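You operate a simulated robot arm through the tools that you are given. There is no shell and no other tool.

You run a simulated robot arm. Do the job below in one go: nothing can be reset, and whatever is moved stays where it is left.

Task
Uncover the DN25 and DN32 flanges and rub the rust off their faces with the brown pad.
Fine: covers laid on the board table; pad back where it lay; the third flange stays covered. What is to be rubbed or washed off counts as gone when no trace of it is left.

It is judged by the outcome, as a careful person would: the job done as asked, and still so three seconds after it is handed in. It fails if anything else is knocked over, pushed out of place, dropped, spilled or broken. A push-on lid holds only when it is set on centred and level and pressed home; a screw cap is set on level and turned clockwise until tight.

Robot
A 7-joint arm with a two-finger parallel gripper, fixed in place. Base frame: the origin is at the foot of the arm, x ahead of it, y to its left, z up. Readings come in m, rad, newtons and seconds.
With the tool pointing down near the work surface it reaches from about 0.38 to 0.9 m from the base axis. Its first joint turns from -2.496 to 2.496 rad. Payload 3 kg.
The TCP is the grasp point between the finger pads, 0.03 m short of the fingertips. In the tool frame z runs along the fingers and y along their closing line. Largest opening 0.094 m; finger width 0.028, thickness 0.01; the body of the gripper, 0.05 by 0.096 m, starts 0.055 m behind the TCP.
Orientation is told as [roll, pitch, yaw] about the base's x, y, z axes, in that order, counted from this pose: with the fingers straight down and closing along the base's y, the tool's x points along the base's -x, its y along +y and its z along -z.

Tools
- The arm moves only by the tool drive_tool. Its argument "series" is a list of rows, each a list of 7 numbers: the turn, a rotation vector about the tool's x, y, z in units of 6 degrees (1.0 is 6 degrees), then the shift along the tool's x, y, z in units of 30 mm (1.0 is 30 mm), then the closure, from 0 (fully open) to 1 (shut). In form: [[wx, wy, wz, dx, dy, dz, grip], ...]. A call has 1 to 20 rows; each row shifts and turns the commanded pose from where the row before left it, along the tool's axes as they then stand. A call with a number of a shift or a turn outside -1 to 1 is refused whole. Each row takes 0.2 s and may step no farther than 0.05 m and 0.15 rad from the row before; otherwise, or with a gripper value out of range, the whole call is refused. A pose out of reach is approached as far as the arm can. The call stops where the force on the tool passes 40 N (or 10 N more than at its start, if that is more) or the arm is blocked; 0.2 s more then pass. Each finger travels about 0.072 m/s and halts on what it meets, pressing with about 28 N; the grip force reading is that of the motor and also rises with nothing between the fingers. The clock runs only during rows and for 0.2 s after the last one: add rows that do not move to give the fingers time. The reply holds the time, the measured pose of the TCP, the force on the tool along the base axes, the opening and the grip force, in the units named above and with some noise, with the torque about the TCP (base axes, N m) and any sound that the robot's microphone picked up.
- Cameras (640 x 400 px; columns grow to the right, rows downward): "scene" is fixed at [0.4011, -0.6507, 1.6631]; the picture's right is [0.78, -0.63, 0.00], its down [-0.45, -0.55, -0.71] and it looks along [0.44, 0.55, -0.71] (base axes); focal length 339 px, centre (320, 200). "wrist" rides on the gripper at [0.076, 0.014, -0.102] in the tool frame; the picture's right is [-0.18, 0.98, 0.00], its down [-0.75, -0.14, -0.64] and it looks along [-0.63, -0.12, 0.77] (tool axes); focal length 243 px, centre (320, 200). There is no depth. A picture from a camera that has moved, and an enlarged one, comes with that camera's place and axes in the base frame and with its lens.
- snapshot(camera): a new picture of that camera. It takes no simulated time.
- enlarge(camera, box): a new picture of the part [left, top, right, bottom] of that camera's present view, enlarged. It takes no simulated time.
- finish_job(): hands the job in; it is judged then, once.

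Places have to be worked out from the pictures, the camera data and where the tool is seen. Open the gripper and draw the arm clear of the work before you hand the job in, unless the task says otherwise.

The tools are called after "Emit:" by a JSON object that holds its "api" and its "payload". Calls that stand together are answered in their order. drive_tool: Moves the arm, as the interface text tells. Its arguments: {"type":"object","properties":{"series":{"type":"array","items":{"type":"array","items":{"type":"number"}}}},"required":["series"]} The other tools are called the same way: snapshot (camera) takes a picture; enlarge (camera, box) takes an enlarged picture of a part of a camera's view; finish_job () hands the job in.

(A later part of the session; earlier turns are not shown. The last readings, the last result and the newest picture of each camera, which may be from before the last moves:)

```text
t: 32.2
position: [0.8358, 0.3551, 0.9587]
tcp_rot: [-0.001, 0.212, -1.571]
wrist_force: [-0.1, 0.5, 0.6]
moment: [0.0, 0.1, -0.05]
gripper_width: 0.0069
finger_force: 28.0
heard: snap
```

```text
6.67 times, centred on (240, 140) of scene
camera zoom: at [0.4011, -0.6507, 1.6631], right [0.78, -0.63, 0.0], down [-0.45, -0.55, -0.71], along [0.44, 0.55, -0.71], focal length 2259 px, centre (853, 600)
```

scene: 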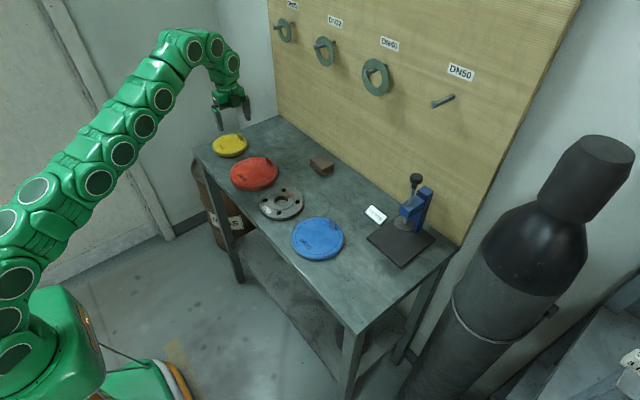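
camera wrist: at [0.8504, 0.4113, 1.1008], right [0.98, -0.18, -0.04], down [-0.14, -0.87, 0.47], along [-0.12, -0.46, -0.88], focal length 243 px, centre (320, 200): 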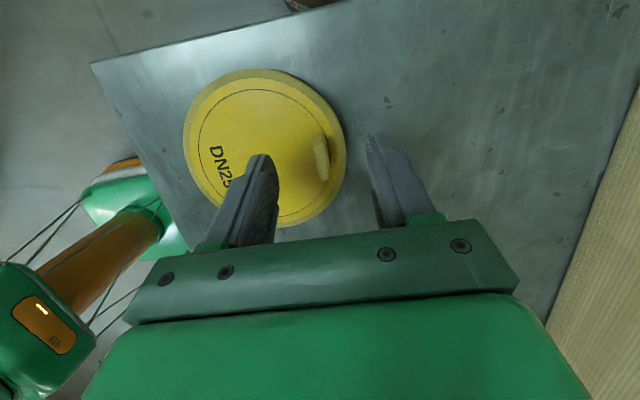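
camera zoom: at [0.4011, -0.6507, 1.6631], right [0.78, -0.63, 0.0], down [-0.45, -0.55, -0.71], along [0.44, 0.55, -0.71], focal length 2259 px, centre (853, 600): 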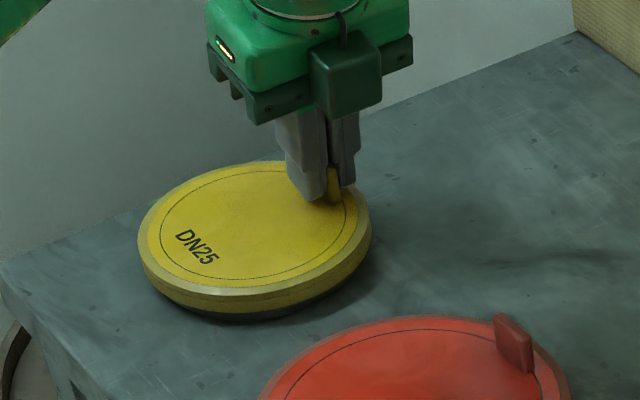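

Gripped (another snap as it unseats). Lifting straight up 15 mm.

Emit:
{"api": "drive_tool", "payload": {"series": [[0, 0, 0, 0.021, 0, -0.098, 1], [0, 0, 0, 0.021, 0, -0.098, 1], [0, 0, 0, 0.021, 0, -0.098, 1], [0, 0, 0, 0.032, 0, -0.147, 1], [0, 0, 0, 0.032, 0, -0.147, 1], [0, 0, 0, 0, 0, 0, 1]]}}

Emit:
{"api": "enlarge", "payload": {"camera": "scene", "box": [200, 90, 290, 170]}}

```text
t: 33.6
position: [0.8353, 0.3546, 0.9758]
tcp_rot: [0.0, 0.211, -1.571]
wrist_force: [-0.1, -0.4, -0.4]
moment: [-0.01, -0.04, 0.03]
gripper_width: 0.0067
finger_force: 27.8
```

```text
5.00 times, centred on (245, 130) of scene
camera zoom: at [0.4011, -0.6507, 1.6631], right [0.78, -0.63, 0.0], down [-0.45, -0.55, -0.71], along [0.44, 0.55, -0.71], focal length 1694 px, centre (695, 550)
```

zoom: 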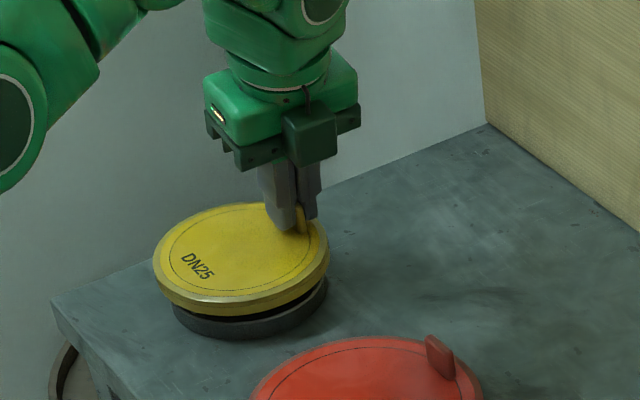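

Level and free. I raise it while drawing in toward the base, then start carrying it toward −y above the red cover.

Emit:
{"api": "drive_tool", "payload": {"series": [[0, 0, 0, 0.084, -0.2, -0.39, 1], [0, 0, 0, 0.084, -0.4, -0.39, 1], [0, 0, 0, 0.084, -0.4, -0.39, 1], [0, 0, 0, 0.084, -0.4, -0.39, 1], [0, 0, 0, 0.084, -0.4, -0.39, 1], [0, 0, 0, 0.084, -0.4, -0.39, 1], [0, 0, 0, -0.4, -0.2, -0.1, 1], [0, 0, 0, -0.7, 0, -0.15, 1], [0, 0, 0, -0.88, 0, -0.189, 1], [0, 0, 0, -0.88, 0, -0.189, 1], [0, 0, 0, -0.88, 0, -0.189, 1], [0, 0, 0, -0.88, 0, -0.189, 1], [0, 0, 0, -0.88, 0, -0.189, 1], [0, 0, 0, -0.88, 0, -0.189, 1], [0, 0, 0, -0.88, 0, -0.189, 1], [0, 0, 0, -0.88, 0, -0.189, 1], [0, 0, 0, -0.6, 0, -0.12, 1], [0, 0, 0, 0, 0, 0, 1]]}}

Emit:
{"api": "snapshot", "payload": {"camera": "scene"}}

```text
t: 37.4
position: [0.7644, 0.0858, 1.0466]
tcp_rot: [0.002, 0.211, -1.571]
wrist_force: [0.2, 0.0, -1.0]
moment: [0.0, -0.03, -0.01]
gripper_width: 0.0074
finger_force: 28.3
```

```text
taken
```

scene: 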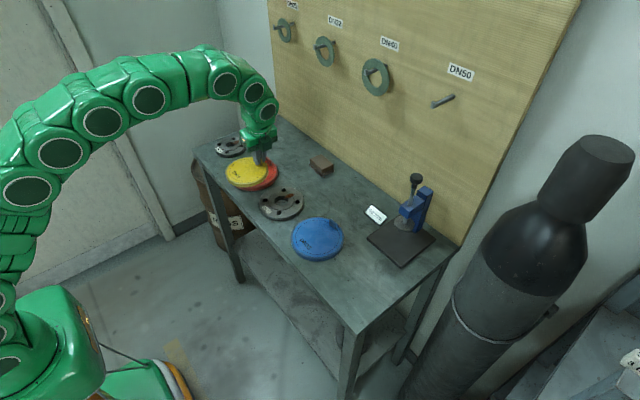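

Carrying on toward the free spot at y≈−0.34.

Emit:
{"api": "drive_tool", "payload": {"series": [[0, 0, 0, -0.5, 0, -0.107, 1], [0, 0, 0, -0.88, 0, -0.189, 1], [0, 0, 0, -0.88, 0, -0.189, 1], [0, 0, 0, -0.88, 0, -0.189, 1], [0, 0, 0, -0.88, 0, -0.189, 1], [0, 0, 0, -0.88, 0, -0.189, 1], [0, 0, 0, -0.88, 0, -0.189, 1], [0, 0, 0, -0.88, 0, -0.189, 1], [0, 0, 0, -0.88, 0, -0.189, 1], [0, 0, 0, -0.88, 0, -0.189, 1], [0, 0, 0, -0.88, 0, -0.189, 1], [0, 0, 0, -0.88, 0, -0.189, 1], [0, 0, 0, -0.88, 0, -0.189, 1], [0, 0, 0, -0.88, 0, -0.189, 1], [0, 0, 0, -0.88, 0, -0.189, 1], [0, 0, 0, -0.88, 0, -0.189, 1], [0, 0, 0, -0.4, 0, -0.085, 1], [0, 0, 0, 0, 0, 0, 1]]}}

Emit:
{"api": "snapshot", "payload": {"camera": "scene"}}

Emit:
{"api": "snapshot", "payload": {"camera": "wrist"}}

```text
t: 41.2
position: [0.7621, -0.3464, 1.0476]
tcp_rot: [-0.001, 0.211, -1.572]
wrist_force: [-1.0, -0.7, -0.3]
moment: [0.01, -0.03, 0.03]
gripper_width: 0.0068
finger_force: 28.0
```

```text
taken
```

scene: 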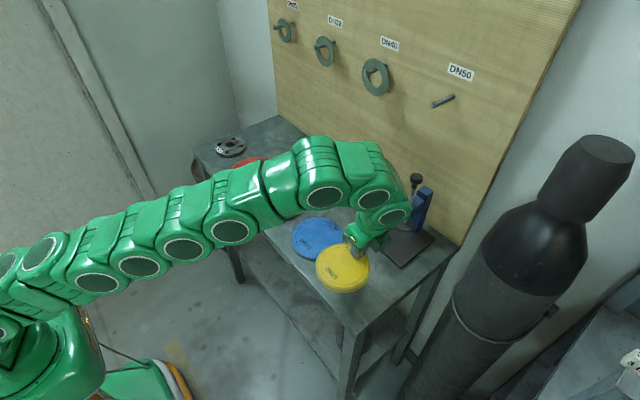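

```text
taken
camera wrist: at [0.7776, -0.2935, 1.1632], right [0.98, -0.18, -0.04], down [-0.14, -0.87, 0.47], along [-0.12, -0.46, -0.88], focal length 243 px, centre (320, 200)
```

wrist: 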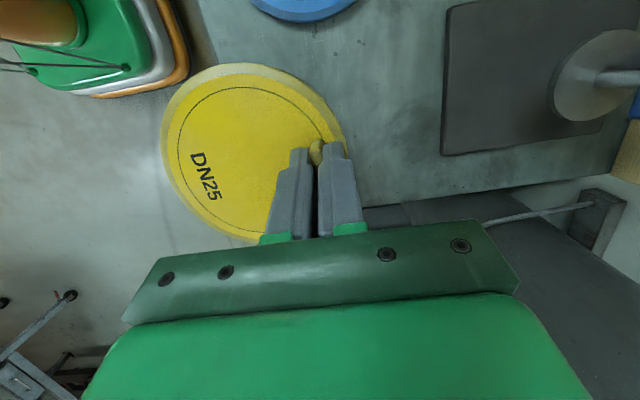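

Now over the right front of the table. I move +x by 5 cm while lowering to just above the table.

Emit:
{"api": "drive_tool", "payload": {"series": [[0, 0, 0, 0, 0.3, 0, 1], [0, 0, 0, 0, 0.34, 0, 1], [0, 0, 0, -0.084, 0.34, 0.39, 1], [0, 0, 0, -0.084, 0.34, 0.39, 1], [0, 0, 0, -0.084, 0.34, 0.39, 1], [0, 0, 0, -0.084, 0, 0.39, 1], [0, 0, 0, -0.084, 0, 0.39, 1], [0, 0, 0, -0.084, 0, 0.39, 1], [0, 0, 0, -0.063, 0, 0.29, 1], [0, 0, 0, 0, 0, 0, 1]]}}

Emit:
{"api": "snapshot", "payload": {"camera": "scene"}}

Emit:
{"api": "enlarge", "payload": {"camera": "scene", "box": [280, 190, 460, 340]}}

Emit:
{"api": "snapshot", "payload": {"camera": "wrist"}}

```text
t: 43.4
position: [0.7837, -0.3414, 0.9682]
tcp_rot: [0.002, 0.213, -1.571]
wrist_force: [0.0, 0.1, -0.6]
moment: [-0.01, -0.03, 0.02]
gripper_width: 0.0069
finger_force: 28.6
out of reach, approached as far as the arm can: row 1, 2, 3, 5
```

```text
taken
```

scene: 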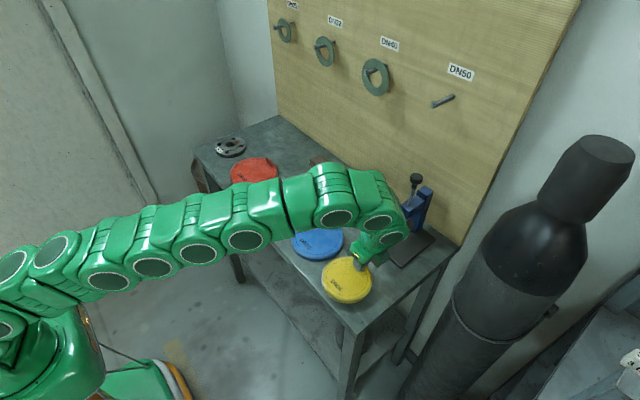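

```text
2.67 times, centred on (370, 265) of scene
camera zoom: at [0.4011, -0.6507, 1.6631], right [0.78, -0.63, 0.0], down [-0.45, -0.55, -0.71], along [0.44, 0.55, -0.71], focal length 904 px, centre (187, 27)
```

zoom: 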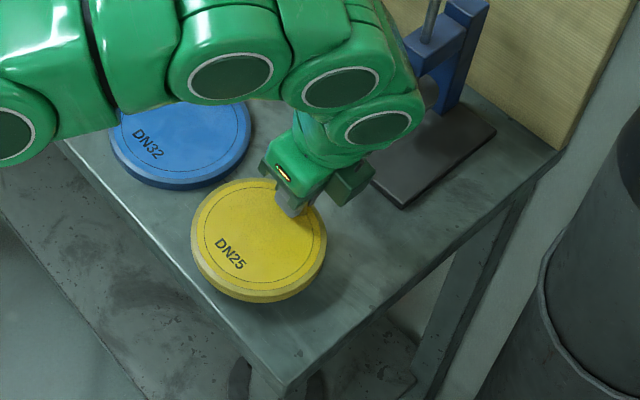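

```text
taken
camera wrist: at [0.7993, -0.2892, 1.0846], right [0.98, -0.18, -0.04], down [-0.14, -0.87, 0.47], along [-0.12, -0.46, -0.88], focal length 243 px, centre (320, 200)
```

wrist: 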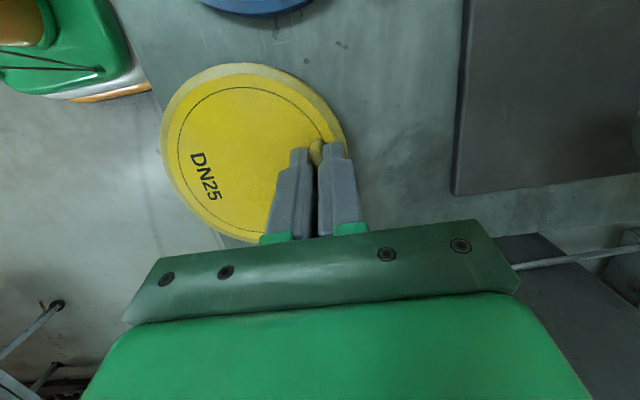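

The +y tilt costs reach here (x stuck at 0.784). I raise the cover and turn it clockwise about the vertical so that the tilt points outward instead.

Emit:
{"api": "drive_tool", "payload": {"series": [[0, 0, 0, 0.084, -0.1, -0.39, 1], [0, 0, 0, 0.084, -0.2, -0.39, 1], [0, 0, 0, 0.084, -0.2, -0.39, 1], [0, 0, 0, 0.084, -0.2, -0.39, 1], [0, 0, 0, 0.084, -0.1, -0.39, 1], [-0.21, 0, 0.978, 0, 0, 0, 1], [-0.21, 0, 0.978, 0, 0, 0, 1], [-0.21, 0, 0.978, 0, 0, 0, 1], [-0.21, 0, 0.978, 0, 0, 0, 1], [-0.21, 0, 0.978, 0, 0, 0, 1], [-0.21, 0, 0.978, 0, 0, 0, 1], [-0.21, 0, 0.978, 0, 0, 0, 1], [0, 0, 0, 0, 0, 0, 1]]}}

Emit:
{"api": "snapshot", "payload": {"camera": "scene"}}

```text
t: 46.2
position: [0.7594, -0.3426, 1.0279]
tcp_rot: [0.004, 0.211, -2.304]
wrist_force: [-0.4, 0.9, -0.3]
moment: [0.01, -0.02, 0.01]
gripper_width: 0.0068
finger_force: 27.6
```

```text
taken
```

scene: 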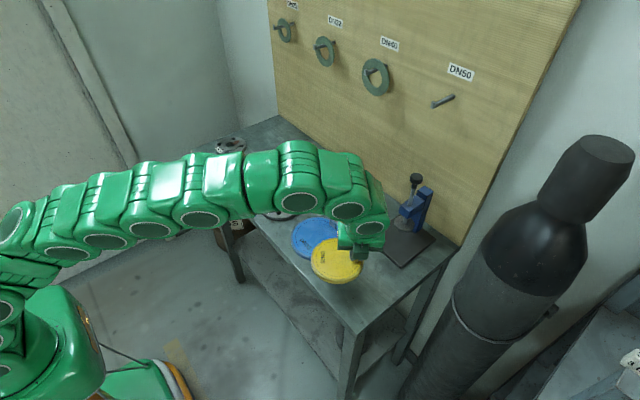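

Yaw is now −132°, so the lid's centre sits +y/−x of the grip. I move diagonally down to about (0.797, −0.379, 0.965).

Emit:
{"api": "drive_tool", "payload": {"series": [[0, 0, 0, -0.02, 0.3, 0.1, 1], [0, 0, 0, -0.06, 0.3, 0.25, 1], [0, 0, 0, -0.08, 0.3, 0.3, 1], [0, 0, 0, -0.08, 0.3, 0.35, 1], [0, 0, 0, -0.08, 0.3, 0.35, 1], [0, 0, 0, -0.08, 0.23, 0.35, 1], [0, 0, 0, -0.087, 0, 0.34, 1], [0, 0, 0, 0, 0, 0, 1]]}}

Emit:
{"api": "enlarge", "payload": {"camera": "scene", "box": [280, 190, 460, 340]}}

Emit:
{"api": "snapshot", "payload": {"camera": "wrist"}}

```text
t: 48.0
position: [0.7988, -0.3778, 0.9646]
tcp_rot: [0.001, 0.213, -2.303]
wrist_force: [0.7, 0.0, -0.1]
moment: [-0.01, -0.01, 0.03]
gripper_width: 0.0069
finger_force: 28.1
```

```text
2.67 times, centred on (370, 265) of scene
camera zoom: at [0.4011, -0.6507, 1.6631], right [0.78, -0.63, 0.0], down [-0.45, -0.55, -0.71], along [0.44, 0.55, -0.71], focal length 904 px, centre (187, 27)
```

zoom: 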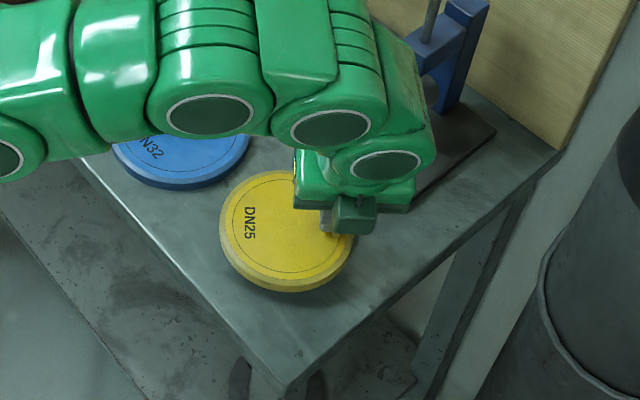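

```text
taken
camera wrist: at [0.8457, -0.3492, 1.0804], right [0.61, -0.79, -0.04], down [-0.69, -0.55, 0.47], along [-0.39, -0.26, -0.88], focal length 243 px, centre (320, 200)
```

wrist: 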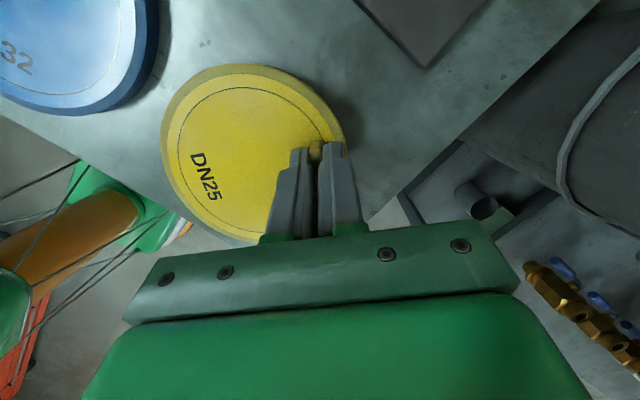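

Good placement: clear of the blue cover, press plate and edges. I lower toward contact.

Emit:
{"api": "drive_tool", "payload": {"series": [[0, 0, 0, -0.021, 0, 0.1, 1], [0, 0, 0, -0.021, 0, 0.1, 1], [0, 0, 0, -0.021, 0, 0.1, 1], [0, 0, 0, 0, 0, 0, 1]]}}

```text
t: 49.0
position: [0.7989, -0.3797, 0.9557]
tcp_rot: [0.002, 0.21, -2.304]
wrist_force: [0.2, -0.7, -0.1]
moment: [-0.04, 0.03, 0.03]
gripper_width: 0.007
finger_force: 28.1
```

Emit:
{"api": "drive_tool", "payload": {"series": [[0, 0, 0, -0.014, 0, 0.065, 1], [0, 0, 0, -0.014, 0, 0.065, 1], [0, 0, 0, 0, 0, 0, 1]]}}

Emit:
{"api": "enlarge", "payload": {"camera": "scene", "box": [320, 220, 400, 290]}}

```text
t: 49.8
position: [0.7988, -0.3789, 0.9507]
tcp_rot: [0.004, 0.213, -2.303]
wrist_force: [0.0, -1.5, -0.7]
moment: [0.01, 0.0, -0.02]
gripper_width: 0.007
finger_force: 28.5
```

```text
5.71 times, centred on (360, 255) of scene
camera zoom: at [0.4011, -0.6507, 1.6631], right [0.78, -0.63, 0.0], down [-0.45, -0.55, -0.71], along [0.44, 0.55, -0.71], focal length 1937 px, centre (91, -114)
```

zoom: 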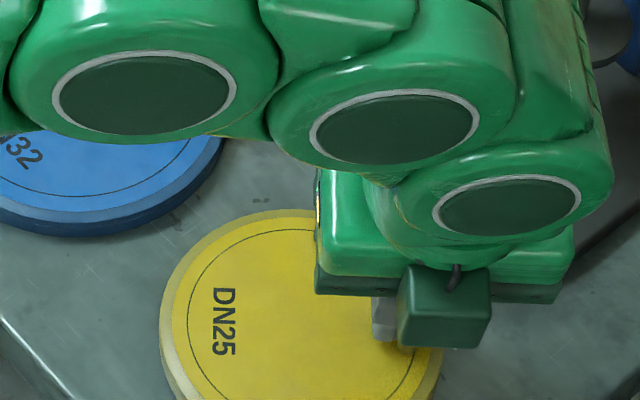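

No contact yet at z 0.951. I continue in 2 mm steps.

Emit:
{"api": "drive_tool", "payload": {"series": [[0, 0, 0, -0.014, 0, 0.065, 1], [0, 0, 0, 0, 0, 0, 1]]}}

```text
t: 50.4
position: [0.7983, -0.3778, 0.9498]
tcp_rot: [0.0, 0.211, -2.302]
wrist_force: [0.3, 0.0, -1.1]
moment: [-0.01, -0.03, 0.05]
gripper_width: 0.007
finger_force: 28.2
```

Emit:
{"api": "drive_tool", "payload": {"series": [[0, 0, 0, -0.014, 0, 0.065, 1], [0, 0, 0, 0, 0, 0, 1]]}}

```text
t: 51.0
position: [0.7987, -0.3787, 0.9476]
tcp_rot: [0.001, 0.21, -2.304]
wrist_force: [1.8, 0.5, 2.7]
moment: [0.0, 0.26, 0.06]
gripper_width: 0.007
finger_force: 28.0
```

Light contact (2.7 N, some torque). One more 1.5 mm to seat it, then check.

Emit:
{"api": "drive_tool", "payload": {"series": [[0, 0, 0, -0.01, 0, 0.05, 1], [0, 0, 0, 0, 0, 0, 1]]}}

Emit:
{"api": "enlarge", "payload": {"camera": "wrist", "box": [140, 50, 400, 250]}}

```text
t: 51.6
position: [0.7995, -0.3779, 0.947]
tcp_rot: [0.004, 0.212, -2.302]
wrist_force: [-7.7, 0.9, 20.6]
moment: [0.13, 0.35, -0.03]
gripper_width: 0.007
finger_force: 28.0
```

```text
2.00 times, centred on (270, 150) of wrist
camera zoom: at [0.8457, -0.3485, 1.0632], right [0.61, -0.79, -0.04], down [-0.69, -0.55, 0.47], along [-0.39, -0.26, -0.88], focal length 485 px, centre (420, 300)
```

zoom: 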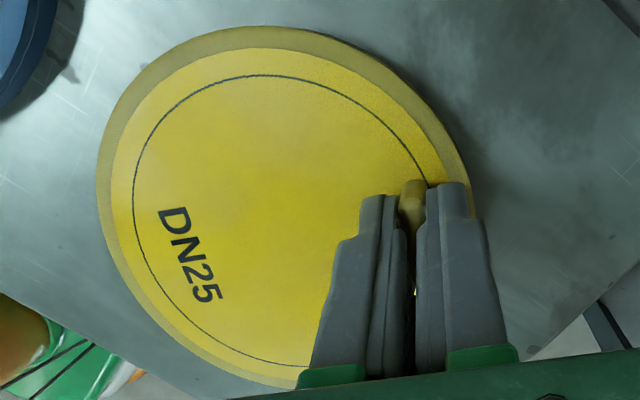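

Seated on the table. I relieve slightly, open, and rise vertically.

Emit:
{"api": "drive_tool", "payload": {"series": [[0, 0, 0, 0.01, 0, -0.05, 1], [0, 0, 0, 0, 0, 0, 0.8], [0, 0, 0, 0, 0, 0, 0.6], [0, 0, 0, 0, 0, 0, 0.4], [0, 0, 0, 0, 0, 0, 0.4], [0, 0, 0, 0.06, 0, -0.29, 0.4], [0, 0, 0, 0.15, 0, -0.7, 0.4], [0, 0, 0, 0.2, 0, -0.97, 0.4], [0, 0, 0, 0.2, 0, -0.97, 0.2], [0, 0, 0, 0.1, 0, -0.5, 0], [0, 0, 0, 0, 0, 0, 0]]}}

Emit:
{"api": "snapshot", "payload": {"camera": "wrist"}}

Emit:
{"api": "snapshot", "payload": {"camera": "scene"}}

```text
t: 54.0
position: [0.7972, -0.3787, 1.052]
tcp_rot: [0.0, 0.212, -2.304]
wrist_force: [0.1, 0.3, 0.2]
moment: [-0.01, -0.01, 0.0]
gripper_width: 0.094
finger_force: 0.2
```

```text
taken
camera wrist: at [0.8444, -0.3492, 1.1681], right [0.61, -0.79, -0.04], down [-0.69, -0.55, 0.47], along [-0.39, -0.26, -0.88], focal length 243 px, centre (320, 200)
```

wrist: 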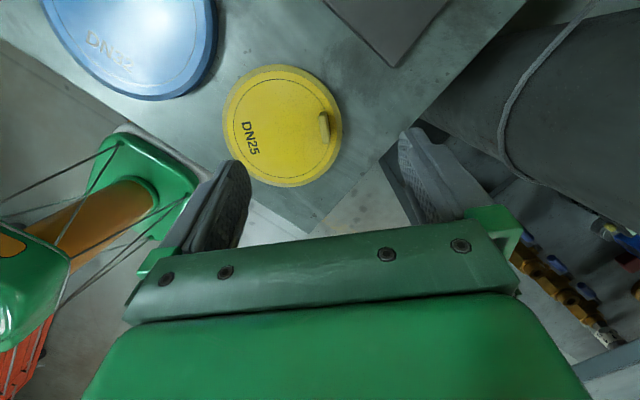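

```text
taken
```

scene: 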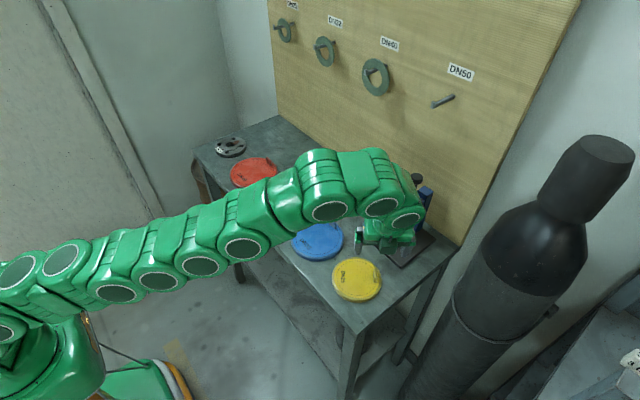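

Both covers are laid. Now I study the pad from the scene camera to plan the grip.

Emit:
{"api": "enlarge", "payload": {"camera": "scene", "box": [300, 145, 345, 180]}}

Emit:
{"api": "enlarge", "payload": {"camera": "scene", "box": [190, 120, 310, 230]}}

```text
11.43 times, centred on (322, 162) of scene
camera zoom: at [0.4011, -0.6507, 1.6631], right [0.78, -0.63, 0.0], down [-0.45, -0.55, -0.71], along [0.44, 0.55, -0.71], focal length 3873 px, centre (291, 629)
```

zoom: 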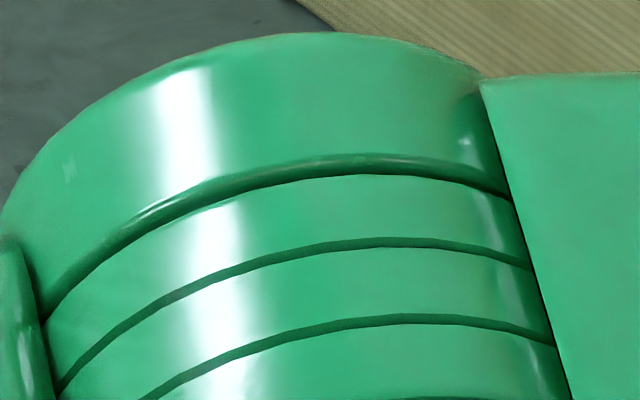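

```text
3.64 times, centred on (250, 175) of scene
camera zoom: at [0.4011, -0.6507, 1.6631], right [0.78, -0.63, 0.0], down [-0.45, -0.55, -0.71], along [0.44, 0.55, -0.71], focal length 1232 px, centre (574, 291)
```

zoom: 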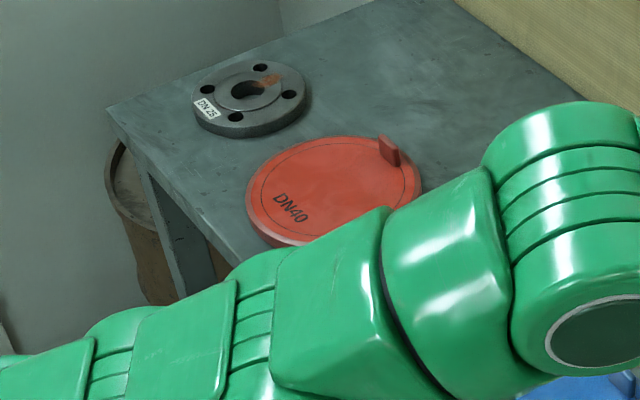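

The arm blocks the view. I remove the tilt, move inward/up, then rotate back to yaw 0.

Emit:
{"api": "drive_tool", "payload": {"series": [[0, -1, 0, 0, 0, 0, 0], [0, -1, 0, 0, 0, 0, 0], [0, 0, 0, 0.05, -0.9, -0.3, 0], [0, 0, 0, 0.05, -0.95, -0.3, 0], [0, 0, 0, 0.05, -0.95, -0.3, 0], [0, 0, 0, 0.05, -0.95, -0.3, 0], [0, 0, 0, 0.05, -0.95, -0.3, 0], [0, 0, 0, 0.05, -0.95, -0.2, 0], [0, 0, -1, 0, 0, 0, 0], [0, 0, -1, 0, 0, 0, 0], [0, 0, -1, 0, 0, 0, 0], [0, 0, -1, 0, 0, 0, 0], [0, 0, -1, 0, 0, 0, 0], [0, 0, -1, 0, 0, 0, 0], [0, 0, -1, 0, 0, 0, 0], [0, 0, -1, 0, 0, 0, 0], [0, 0, -1, 0, 0, 0, 0], [0, 0, -1, 0, 0, 0, 0], [0, 0, -1, 0, 0, 0, 0], [0, 0, -1, 0, 0, 0, 0]]}}

Emit:
{"api": "drive_tool", "payload": {"series": [[0, 0, -1, 0, 0, 0, 0], [0, 0, -1, 0, 0, 0, 0], [0, 0, -1, 0, 0, 0, 0], [0, 0, -1, 0, 0, 0, 0], [0, 0, -1, 0, 0, 0, 0], [0, 0, -1, 0, 0, 0, 0], [0, 0, -1, 0, 0, 0, 0], [0, 0, -1, 0, 0, 0, 0], [0, 0, -1, 0, 0, 0, 0], [0, 0, -1, 0, 0, 0, 0], [0, 0, 0, 0, 0, 0, 0]]}}

Emit:
{"api": "snapshot", "payload": {"camera": "scene"}}

```text
t: 58.2
position: [0.6658, -0.2556, 1.0933]
tcp_rot: [0.052, 0.015, -1.045]
wrist_force: [-0.3, 1.0, 0.0]
moment: [0.02, -0.01, 0.01]
gripper_width: 0.094
finger_force: 0.0
out of reach, approached as far as the arm can: row 1, 2
```

```text
t: 60.6
position: [0.6666, -0.2555, 1.0933]
tcp_rot: [0.039, -0.038, 0.0]
wrist_force: [0.2, 0.3, 0.4]
moment: [0.0, 0.01, 0.01]
gripper_width: 0.0942
finger_force: 0.0
```

```text
taken
```

scene: 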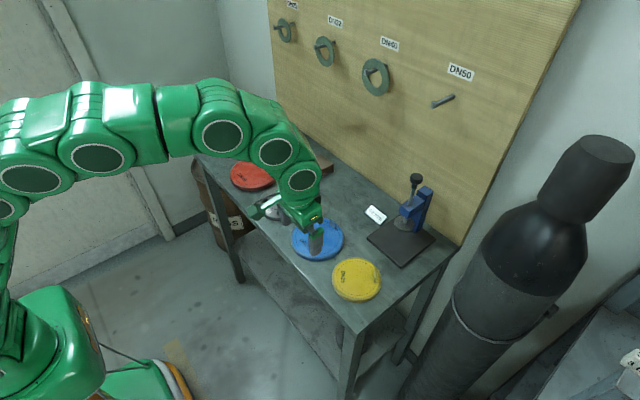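

I correct the small residual roll and move to y≈0.077 in front of the pad for a look.

Emit:
{"api": "drive_tool", "payload": {"series": [[0.372, 0, 0, 0, 0, 0, 0], [0, 0, 0, 0, 0.92, -0.1, 0], [0, 0, 0, 0, 0.92, -0.1, 0], [0, 0, 0, 0, 0.92, -0.1, 0], [0, 0, 0, 0, 0.92, -0.1, 0], [0, 0, 0, 0, 0.92, -0.1, 0], [0, 0, 0, 0, 0.92, -0.1, 0], [0, 0, 0, 0, 0.92, -0.1, 0], [0, 0, 0, 0, 0.92, -0.1, 0], [0, 0, 0, 0, 0.92, -0.1, 0], [0, 0, 0, 0, 0.92, -0.1, 0], [0, 0, 0, 0, 0.92, 0, 0], [0, 0, 0, 0, 0.92, 0, 0], [0, -1, 0, 0, 0, 0, 0], [0, -1, 0, 0, 0, 0, 0], [0, 0, 0, 0, 0, 0, 0]]}}

Emit:
{"api": "snapshot", "payload": {"camera": "wrist"}}

Emit:
{"api": "snapshot", "payload": {"camera": "scene"}}

```text
t: 64.0
position: [0.6646, 0.0774, 1.1254]
tcp_rot: [0.0, -0.249, -0.001]
wrist_force: [-0.6, -1.1, -0.1]
moment: [-0.03, 0.01, 0.02]
gripper_width: 0.0941
finger_force: 0.1
```

```text
taken
camera wrist: at [0.5663, 0.091, 1.2057], right [0.18, 0.98, 0.05], down [0.57, -0.14, 0.81], along [0.8, -0.12, -0.59], focal length 243 px, centre (320, 200)
```

wrist: 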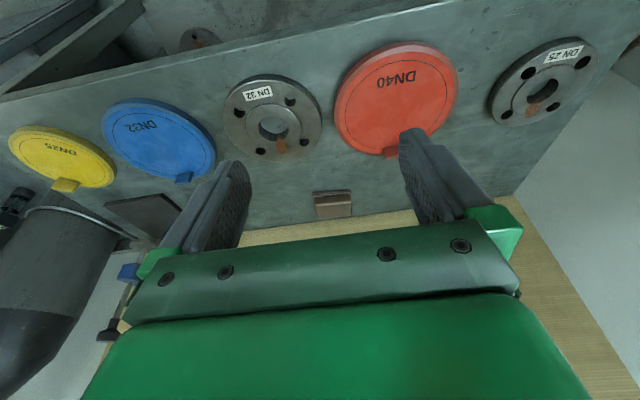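

```text
taken
```

scene: 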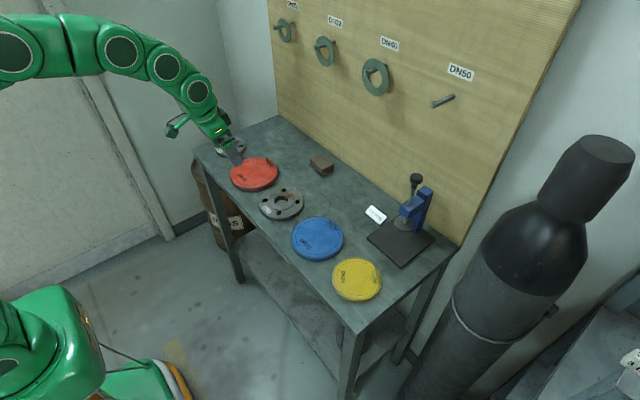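

The view is clear now. I zoom into the pad and both flanges from both cameras.

Emit:
{"api": "enlarge", "payload": {"camera": "scene", "box": [300, 145, 345, 180]}}

Emit:
{"api": "enlarge", "payload": {"camera": "wrist", "box": [200, 60, 360, 230]}}

Emit:
{"api": "enlarge", "payload": {"camera": "wrist", "box": [470, 20, 620, 140]}}

Emit:
{"api": "enlarge", "payload": {"camera": "scene", "box": [245, 175, 320, 230]}}

```text
11.43 times, centred on (322, 162) of scene
camera zoom: at [0.4011, -0.6507, 1.6631], right [0.78, -0.63, 0.0], down [-0.45, -0.55, -0.71], along [0.44, 0.55, -0.71], focal length 3873 px, centre (291, 629)
```

zoom: 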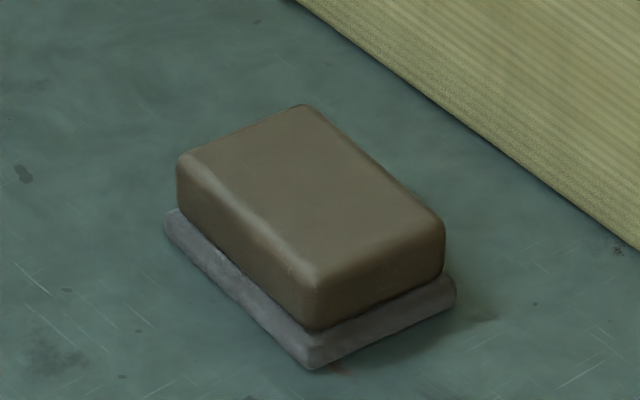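

```text
2.35 times, centred on (280, 145) of wrist
camera zoom: at [0.5663, 0.091, 1.2057], right [0.18, 0.98, 0.05], down [0.57, -0.14, 0.81], along [0.8, -0.12, -0.59], focal length 571 px, centre (414, 329)
```

zoom: 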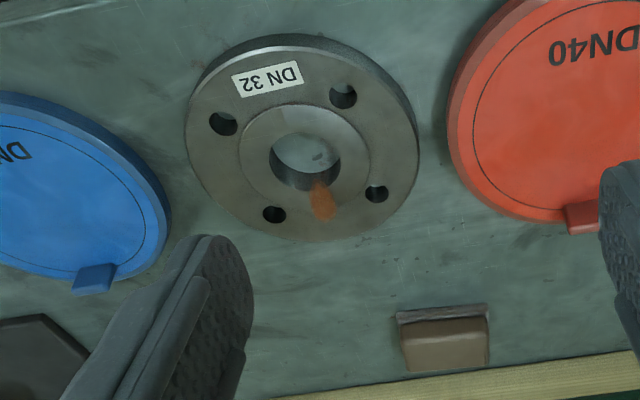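

```text
3.33 times, centred on (545, 80) of wrist
camera zoom: at [0.5663, 0.091, 1.2057], right [0.18, 0.98, 0.05], down [0.57, -0.14, 0.81], along [0.8, -0.12, -0.59], focal length 809 px, centre (-430, 600)
```

zoom: 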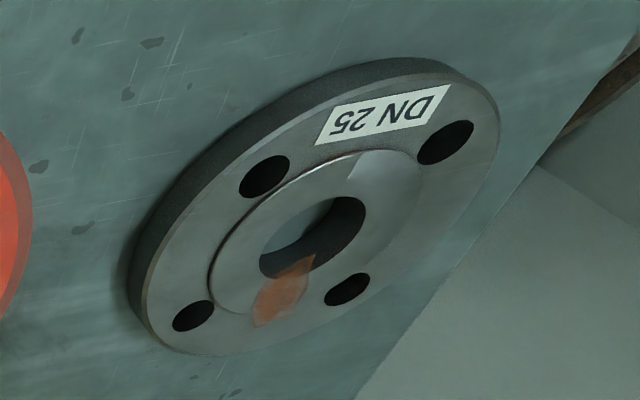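

```text
7.27 times, centred on (282, 202) of scene
camera zoom: at [0.4011, -0.6507, 1.6631], right [0.78, -0.63, 0.0], down [-0.45, -0.55, -0.71], along [0.44, 0.55, -0.71], focal length 2465 px, centre (593, 182)
```

zoom: 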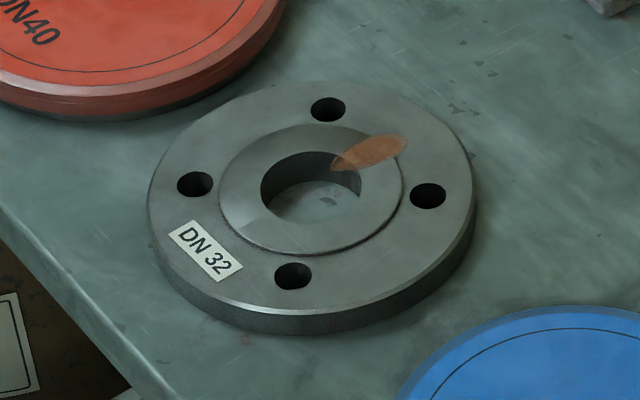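

Rust patches lie radially on each raised face's +x side. The pad is about 0.08×0.055 m at (0.994, 0.081), aligned with the axes, ~0.03 tall. I tilt to 30° forward to gain reach and approach it from above/front for a closer look.

Emit:
{"api": "drive_tool", "payload": {"series": [[0, -1, 0, 0, 0, 0, 0], [0, -1, 0, 0, 0, 0, 0], [0, -0.62, 0, 0, 0, 0, 0], [0, 0, 0, -0.55, 0.02, 0.85, 0], [0, 0, 0, -0.55, 0.02, 0.85, 0], [0, 0, 0, -0.55, 0.02, 0.85, 0], [0, 0, 0, -0.55, 0.02, 0.85, 0], [0, 0, 0, -0.55, 0.02, 0.85, 0], [0, 0, 0, -0.55, 0.02, 0.85, 0], [0, 0, 0, -0.55, 0.02, 0.85, 0], [0, 0, 0, -0.55, 0.02, 0.85, 0], [0, 0, 0, 0, 0, 0, 0], [0, 0, 0, 0, 0, 0, 0]]}}

Emit:
{"api": "snapshot", "payload": {"camera": "wrist"}}

Emit:
{"api": "snapshot", "payload": {"camera": "scene"}}

```text
t: 66.8
position: [0.8817, 0.08, 1.0133]
tcp_rot: [0.001, -0.521, -0.001]
wrist_force: [-0.7, 1.2, -0.7]
moment: [-0.06, -0.01, 0.03]
gripper_width: 0.0941
finger_force: 0.1
```

```text
taken
camera wrist: at [0.7659, 0.0956, 1.0634], right [0.16, 0.98, 0.09], down [0.33, -0.14, 0.93], along [0.93, -0.12, -0.35], focal length 243 px, centre (320, 200)
```

wrist: 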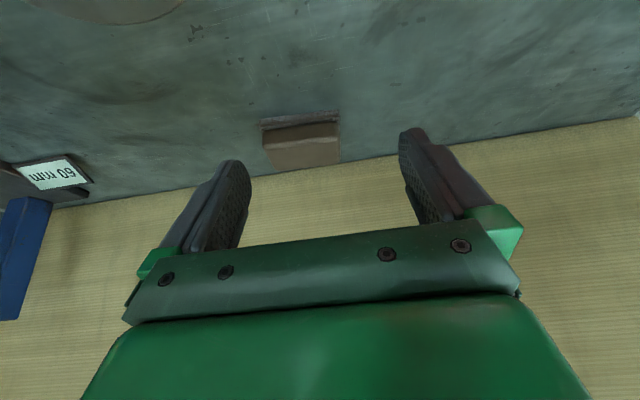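

```text
taken
```

scene: 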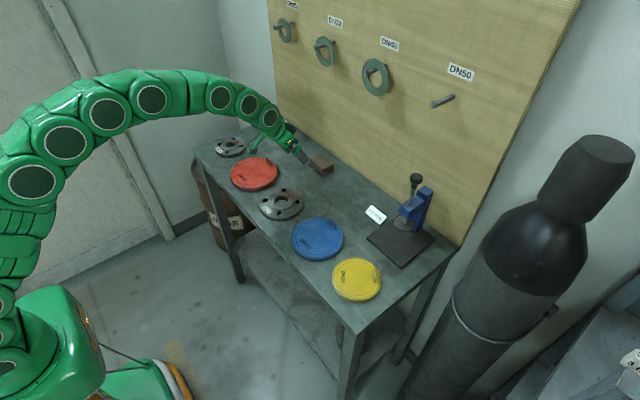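

Tilted approach works well. Zooming on the pad for alignment.

Emit:
{"api": "enlarge", "payload": {"camera": "wrist", "box": [220, 80, 420, 200]}}

Emit:
{"api": "enlarge", "payload": {"camera": "scene", "box": [270, 115, 350, 185]}}

```text
3.20 times, centred on (320, 140) of wrist
camera zoom: at [0.7659, 0.0956, 1.0634], right [0.16, 0.98, 0.09], down [0.33, -0.14, 0.93], along [0.93, -0.12, -0.35], focal length 776 px, centre (320, 392)
```

zoom: 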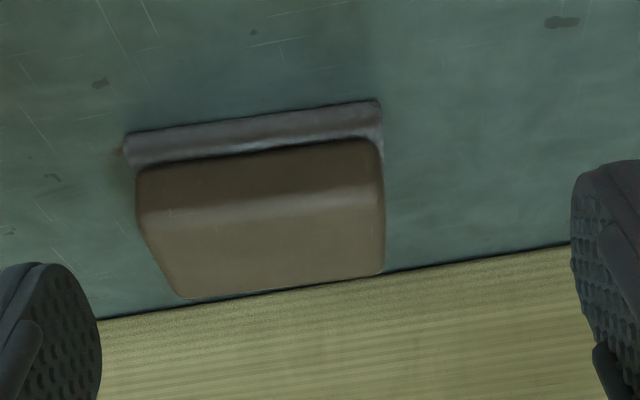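

```text
5.71 times, centred on (310, 150) of scene
camera zoom: at [0.4011, -0.6507, 1.6631], right [0.78, -0.63, 0.0], down [-0.45, -0.55, -0.71], along [0.44, 0.55, -0.71], focal length 1937 px, centre (377, 486)
```

zoom: 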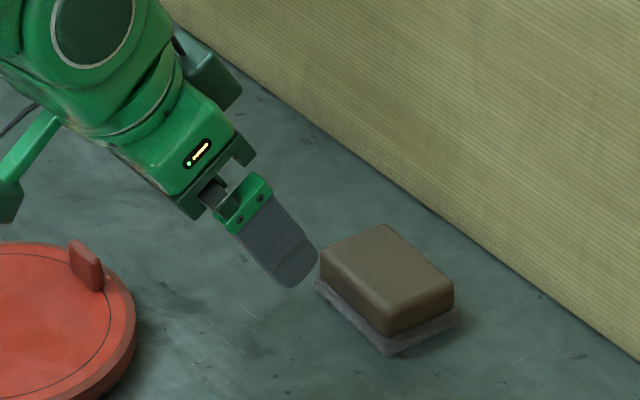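

Triangulating pad corners with both cameras gives table z≈0.90 and pad centre ≈(0.979, 0.061), turned ~3° clockwise. I align yaw and move to a pre-grasp point in line with it.

Emit:
{"api": "drive_tool", "payload": {"series": [[0.249, 0, 0.434, 0, 0, 0, 0], [0, 0, 0, -0.66, -0.32, 0.4, 0], [0, 0, 0, -0.66, -0.32, 0.4, 0], [0, 0, 0, 0, 0, 0, 0], [0, 0, 0, 0, 0, 0, 0]]}}

Emit:
{"api": "enlarge", "payload": {"camera": "wrist", "box": [210, 80, 430, 220]}}

Emit:
{"api": "enlarge", "payload": {"camera": "scene", "box": [280, 120, 350, 180]}}

```text
t: 68.0
position: [0.9274, 0.0599, 1.0127]
tcp_rot: [0.002, -0.522, -0.055]
wrist_force: [0.6, -0.3, -0.3]
moment: [0.0, 0.03, 0.01]
gripper_width: 0.094
finger_force: 0.0
```

```text
2.86 times, centred on (320, 150) of wrist
camera zoom: at [0.8124, 0.0807, 1.0629], right [0.21, 0.97, 0.09], down [0.33, -0.16, 0.93], along [0.92, -0.17, -0.35], focal length 693 px, centre (320, 343)
```

zoom: 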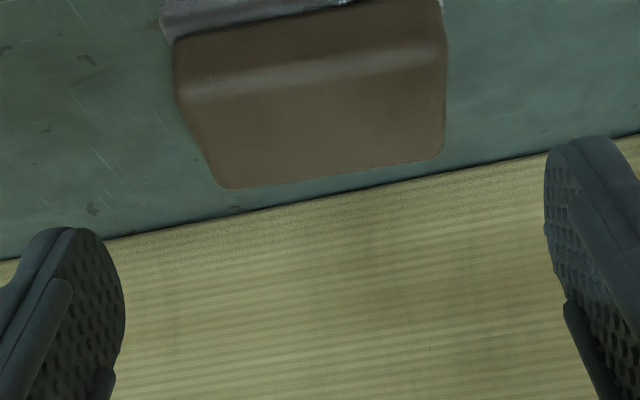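

```text
6.67 times, centred on (315, 150) of scene
camera zoom: at [0.4011, -0.6507, 1.6631], right [0.78, -0.63, 0.0], down [-0.45, -0.55, -0.71], along [0.44, 0.55, -0.71], focal length 2259 px, centre (353, 533)
```

zoom: 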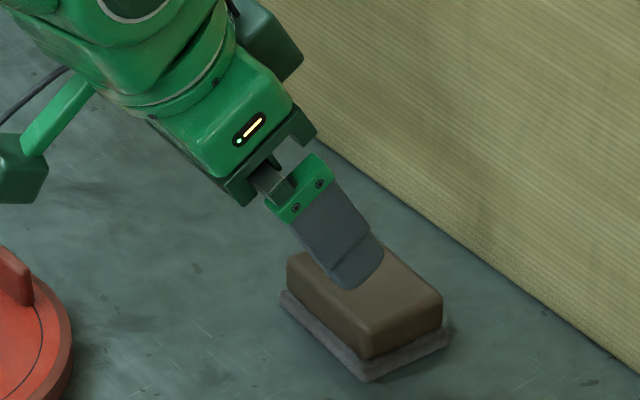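

The pad is centred between the fingers. I advance 5 cm along the finger direction and recheck.

Emit:
{"api": "drive_tool", "payload": {"series": [[0, 0, 0, 0, 0, 0.6, 0], [0, 0, 0, 0, 0, 0.6, 0], [0, 0, 0, 0, 0, 0.47, 0], [0, 0, 0, 0, 0, 0, 0]]}}

Emit:
{"api": "enlarge", "payload": {"camera": "wrist", "box": [210, 80, 430, 220]}}

Emit:
{"api": "enlarge", "payload": {"camera": "scene", "box": [300, 135, 350, 180]}}

```text
t: 69.0
position: [0.9511, 0.0579, 0.9684]
tcp_rot: [0.002, -0.521, -0.054]
wrist_force: [0.5, 0.0, -0.1]
moment: [0.0, 0.0, 0.02]
gripper_width: 0.0941
finger_force: 0.0
```

```text
2.86 times, centred on (320, 150) of wrist
camera zoom: at [0.8365, 0.0788, 1.0193], right [0.21, 0.97, 0.09], down [0.33, -0.16, 0.93], along [0.92, -0.17, -0.35], focal length 693 px, centre (320, 343)
```

zoom: 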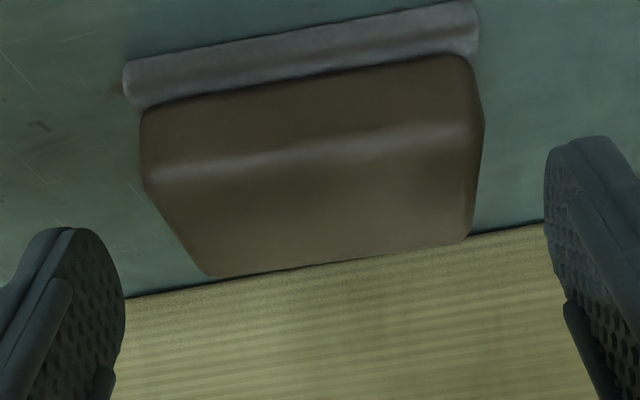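

```text
8.89 times, centred on (325, 158) of scene
camera zoom: at [0.4011, -0.6507, 1.6631], right [0.78, -0.63, 0.0], down [-0.45, -0.55, -0.71], along [0.44, 0.55, -0.71], focal length 3012 px, centre (276, 578)
```

zoom: 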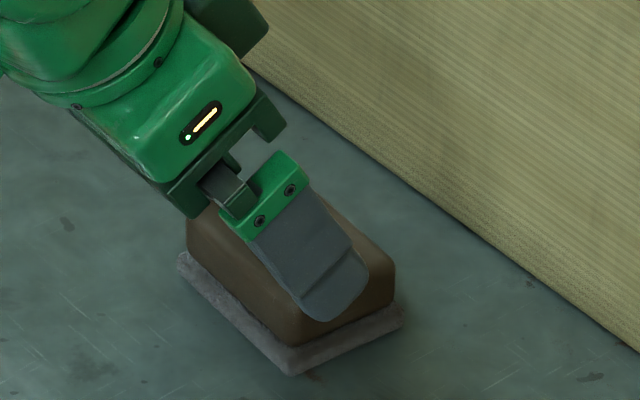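

Still centred within ~1–2 mm. I advance the last ~28 mm to the grasp depth and check before closing.

Emit:
{"api": "drive_tool", "payload": {"series": [[0, 0, 0, 0, 0, 0.35, 0], [0, 0, 0, 0, 0, 0.35, 0], [0, 0, 0, 0, 0, 0.23, 0], [0, 0, 0, 0, 0, 0, 0]]}}

Emit:
{"api": "enlarge", "payload": {"camera": "wrist", "box": [210, 80, 430, 220]}}

Emit:
{"api": "enlarge", "payload": {"camera": "scene", "box": [300, 135, 350, 180]}}

```text
t: 70.0
position: [0.9633, 0.0585, 0.9441]
tcp_rot: [0.001, -0.522, -0.054]
wrist_force: [-0.4, -0.2, -0.5]
moment: [0.02, 0.01, -0.02]
gripper_width: 0.0941
finger_force: 0.1
```

```text
2.86 times, centred on (320, 150) of wrist
camera zoom: at [0.85, 0.0784, 0.9951], right [0.21, 0.97, 0.09], down [0.33, -0.16, 0.93], along [0.92, -0.17, -0.35], focal length 693 px, centre (320, 343)
```

zoom: 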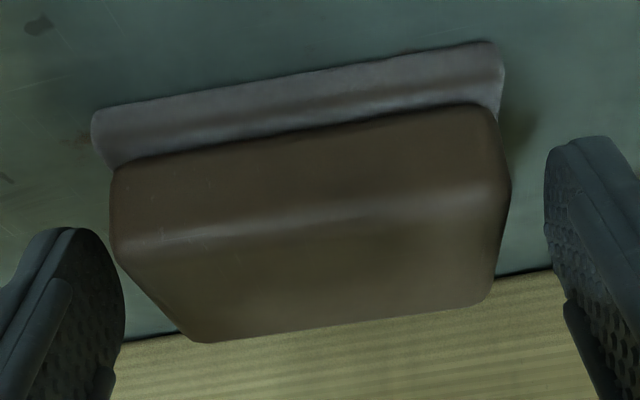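

```text
8.89 times, centred on (325, 158) of scene
camera zoom: at [0.4011, -0.6507, 1.6631], right [0.78, -0.63, 0.0], down [-0.45, -0.55, -0.71], along [0.44, 0.55, -0.71], focal length 3012 px, centre (276, 578)
```

zoom: 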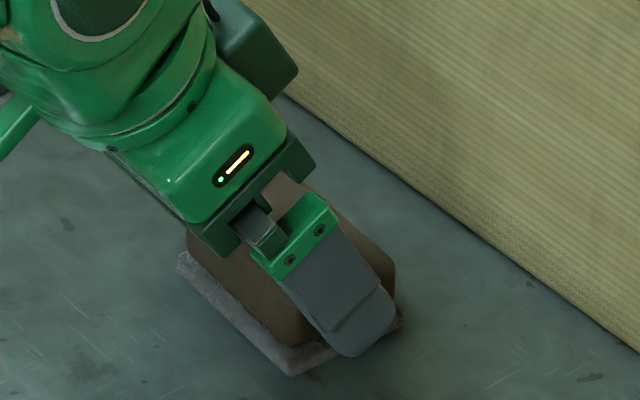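

The tips are centred on the block, ~14 mm below its top and just above the grey layer. Closing on the pad.

Emit:
{"api": "drive_tool", "payload": {"series": [[0, 0, 0, 0, 0, 0, 0.1], [0, 0, 0, 0, 0, 0, 0.3], [0, 0, 0, 0, 0, 0, 0.6], [0, 0, 0, 0, 0, 0, 1], [0, 0, 0, 0, 0, 0, 1], [0, 0, 0, 0, 0, 0, 1]]}}

Emit:
{"api": "enlarge", "payload": {"camera": "wrist", "box": [210, 80, 430, 220]}}

Emit:
{"api": "enlarge", "payload": {"camera": "scene", "box": [300, 135, 350, 180]}}

```text
t: 71.4
position: [0.9648, 0.0582, 0.944]
tcp_rot: [0.002, -0.521, -0.055]
wrist_force: [-0.5, -0.3, 2.3]
moment: [0.05, -0.01, -0.04]
gripper_width: 0.0753
finger_force: 28.0
```

```text
2.86 times, centred on (320, 150) of wrist
camera zoom: at [0.8499, 0.0784, 0.9951], right [0.21, 0.97, 0.09], down [0.33, -0.16, 0.93], along [0.92, -0.17, -0.35], focal length 693 px, centre (320, 343)
```

zoom: 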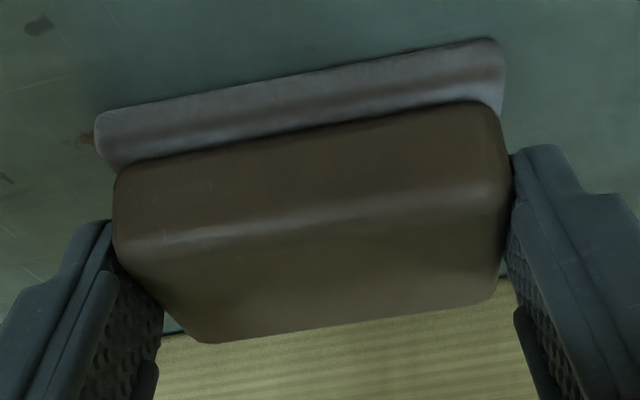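

```text
8.89 times, centred on (325, 158) of scene
camera zoom: at [0.4011, -0.6507, 1.6631], right [0.78, -0.63, 0.0], down [-0.45, -0.55, -0.71], along [0.44, 0.55, -0.71], focal length 3012 px, centre (276, 578)
```

zoom: 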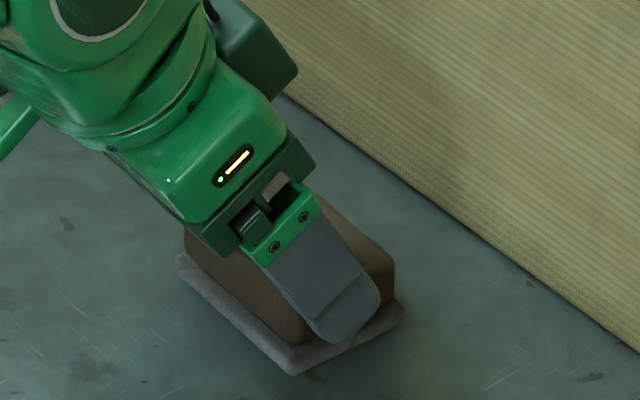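

Pad is held (width 75 mm) without shifting. I lift it 2 cm and check that it hangs level.

Emit:
{"api": "drive_tool", "payload": {"series": [[0, 0, 0, -0.05, 0, -0.087, 1], [0, 0, 0, -0.083, 0, -0.1445, 1], [0, 0, 0, -0.083, 0, -0.1445, 1], [0, 0, 0, -0.1, 0, -0.173, 1], [0, 0, 0, 0, 0, 0, 1]]}}

Emit:
{"api": "enlarge", "payload": {"camera": "wrist", "box": [210, 80, 430, 220]}}

Emit:
{"api": "enlarge", "payload": {"camera": "scene", "box": [300, 130, 350, 180]}}

```text
t: 72.6
position: [0.9639, 0.0566, 0.9626]
tcp_rot: [0.001, -0.52, -0.054]
wrist_force: [1.6, -0.4, -1.0]
moment: [0.01, 0.0, -0.01]
gripper_width: 0.0754
finger_force: 28.3
```

```text
2.86 times, centred on (320, 150) of wrist
camera zoom: at [0.85, 0.0778, 1.0137], right [0.21, 0.97, 0.09], down [0.33, -0.16, 0.93], along [0.92, -0.17, -0.35], focal length 693 px, centre (320, 343)
```

zoom: 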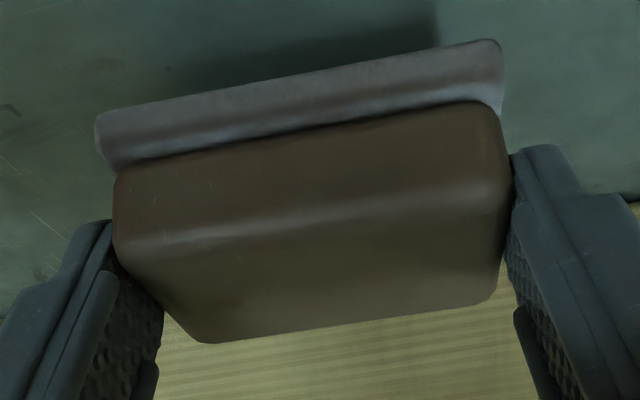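

```text
8.00 times, centred on (325, 155) of scene
camera zoom: at [0.4011, -0.6507, 1.6631], right [0.78, -0.63, 0.0], down [-0.45, -0.55, -0.71], along [0.44, 0.55, -0.71], focal length 2711 px, centre (280, 560)
```

zoom: 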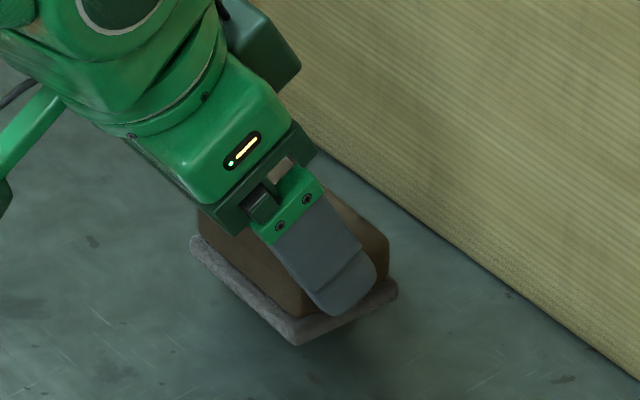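

The pad is held firmly and level. I raise it more and carry it over the DN32 flange's rust patch (≈(0.803, 0.002, 0.919)).

Emit:
{"api": "drive_tool", "payload": {"series": [[0, 0, 0, -0.166, 0, -0.289, 1], [0, 0, 0, -0.166, 0, -0.289, 1], [0, 0, 0, -0.166, 0, -0.289, 1], [0, 0, 0, -0.166, 0, -0.289, 1], [0, 0, 0, 0.4, -0.2, -0.23, 1], [0, 0, 0, 0.62, -0.28, -0.36, 1], [0, 0, 0, 0.62, -0.28, -0.36, 1], [0, 0, 0, 0.62, -0.28, -0.36, 1], [0, 0, 0, 0.62, -0.28, -0.36, 1], [0, 0, 0, 0.62, -0.28, -0.36, 1], [0, 0, 0, 0.62, -0.28, -0.36, 1], [0, 0, 0, 0.62, -0.28, -0.36, 1], [0, 0, 0, 0.22, -0.08, -0.13, 1], [0, 0, 0, 0, 0, 0, 1], [0, 0, 0, 0, 0, 0, 1]]}}

Emit:
{"api": "snapshot", "payload": {"camera": "wrist"}}

Emit:
{"api": "enlarge", "payload": {"camera": "scene", "box": [230, 130, 340, 230]}}

```text
t: 75.8
position: [0.7911, -0.0015, 1.0035]
tcp_rot: [0.003, -0.52, -0.054]
wrist_force: [0.3, -0.2, -0.7]
moment: [-0.01, -0.01, 0.01]
gripper_width: 0.0756
finger_force: 27.4
```

```text
taken
camera wrist: at [0.6751, 0.0185, 1.0543], right [0.21, 0.97, 0.09], down [0.33, -0.16, 0.93], along [0.92, -0.17, -0.35], focal length 243 px, centre (320, 200)
```

wrist: 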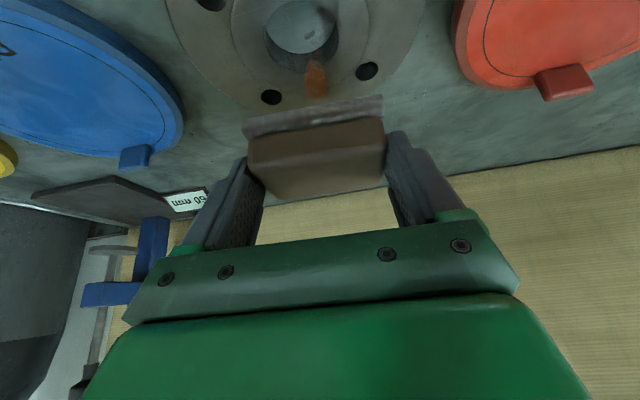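

```text
4.00 times, centred on (285, 180) of scene
camera zoom: at [0.4011, -0.6507, 1.6631], right [0.78, -0.63, 0.0], down [-0.45, -0.55, -0.71], along [0.44, 0.55, -0.71], focal length 1356 px, centre (460, 280)
```

zoom: 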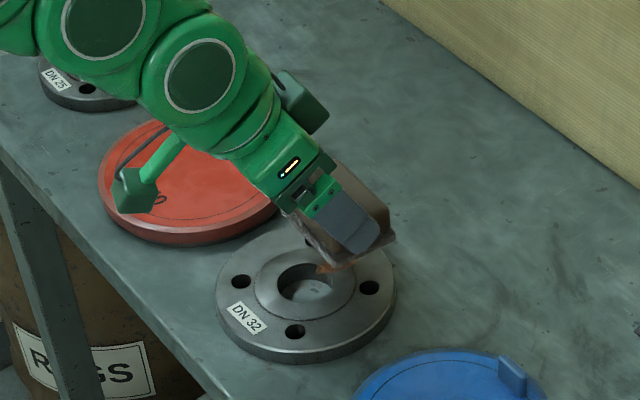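

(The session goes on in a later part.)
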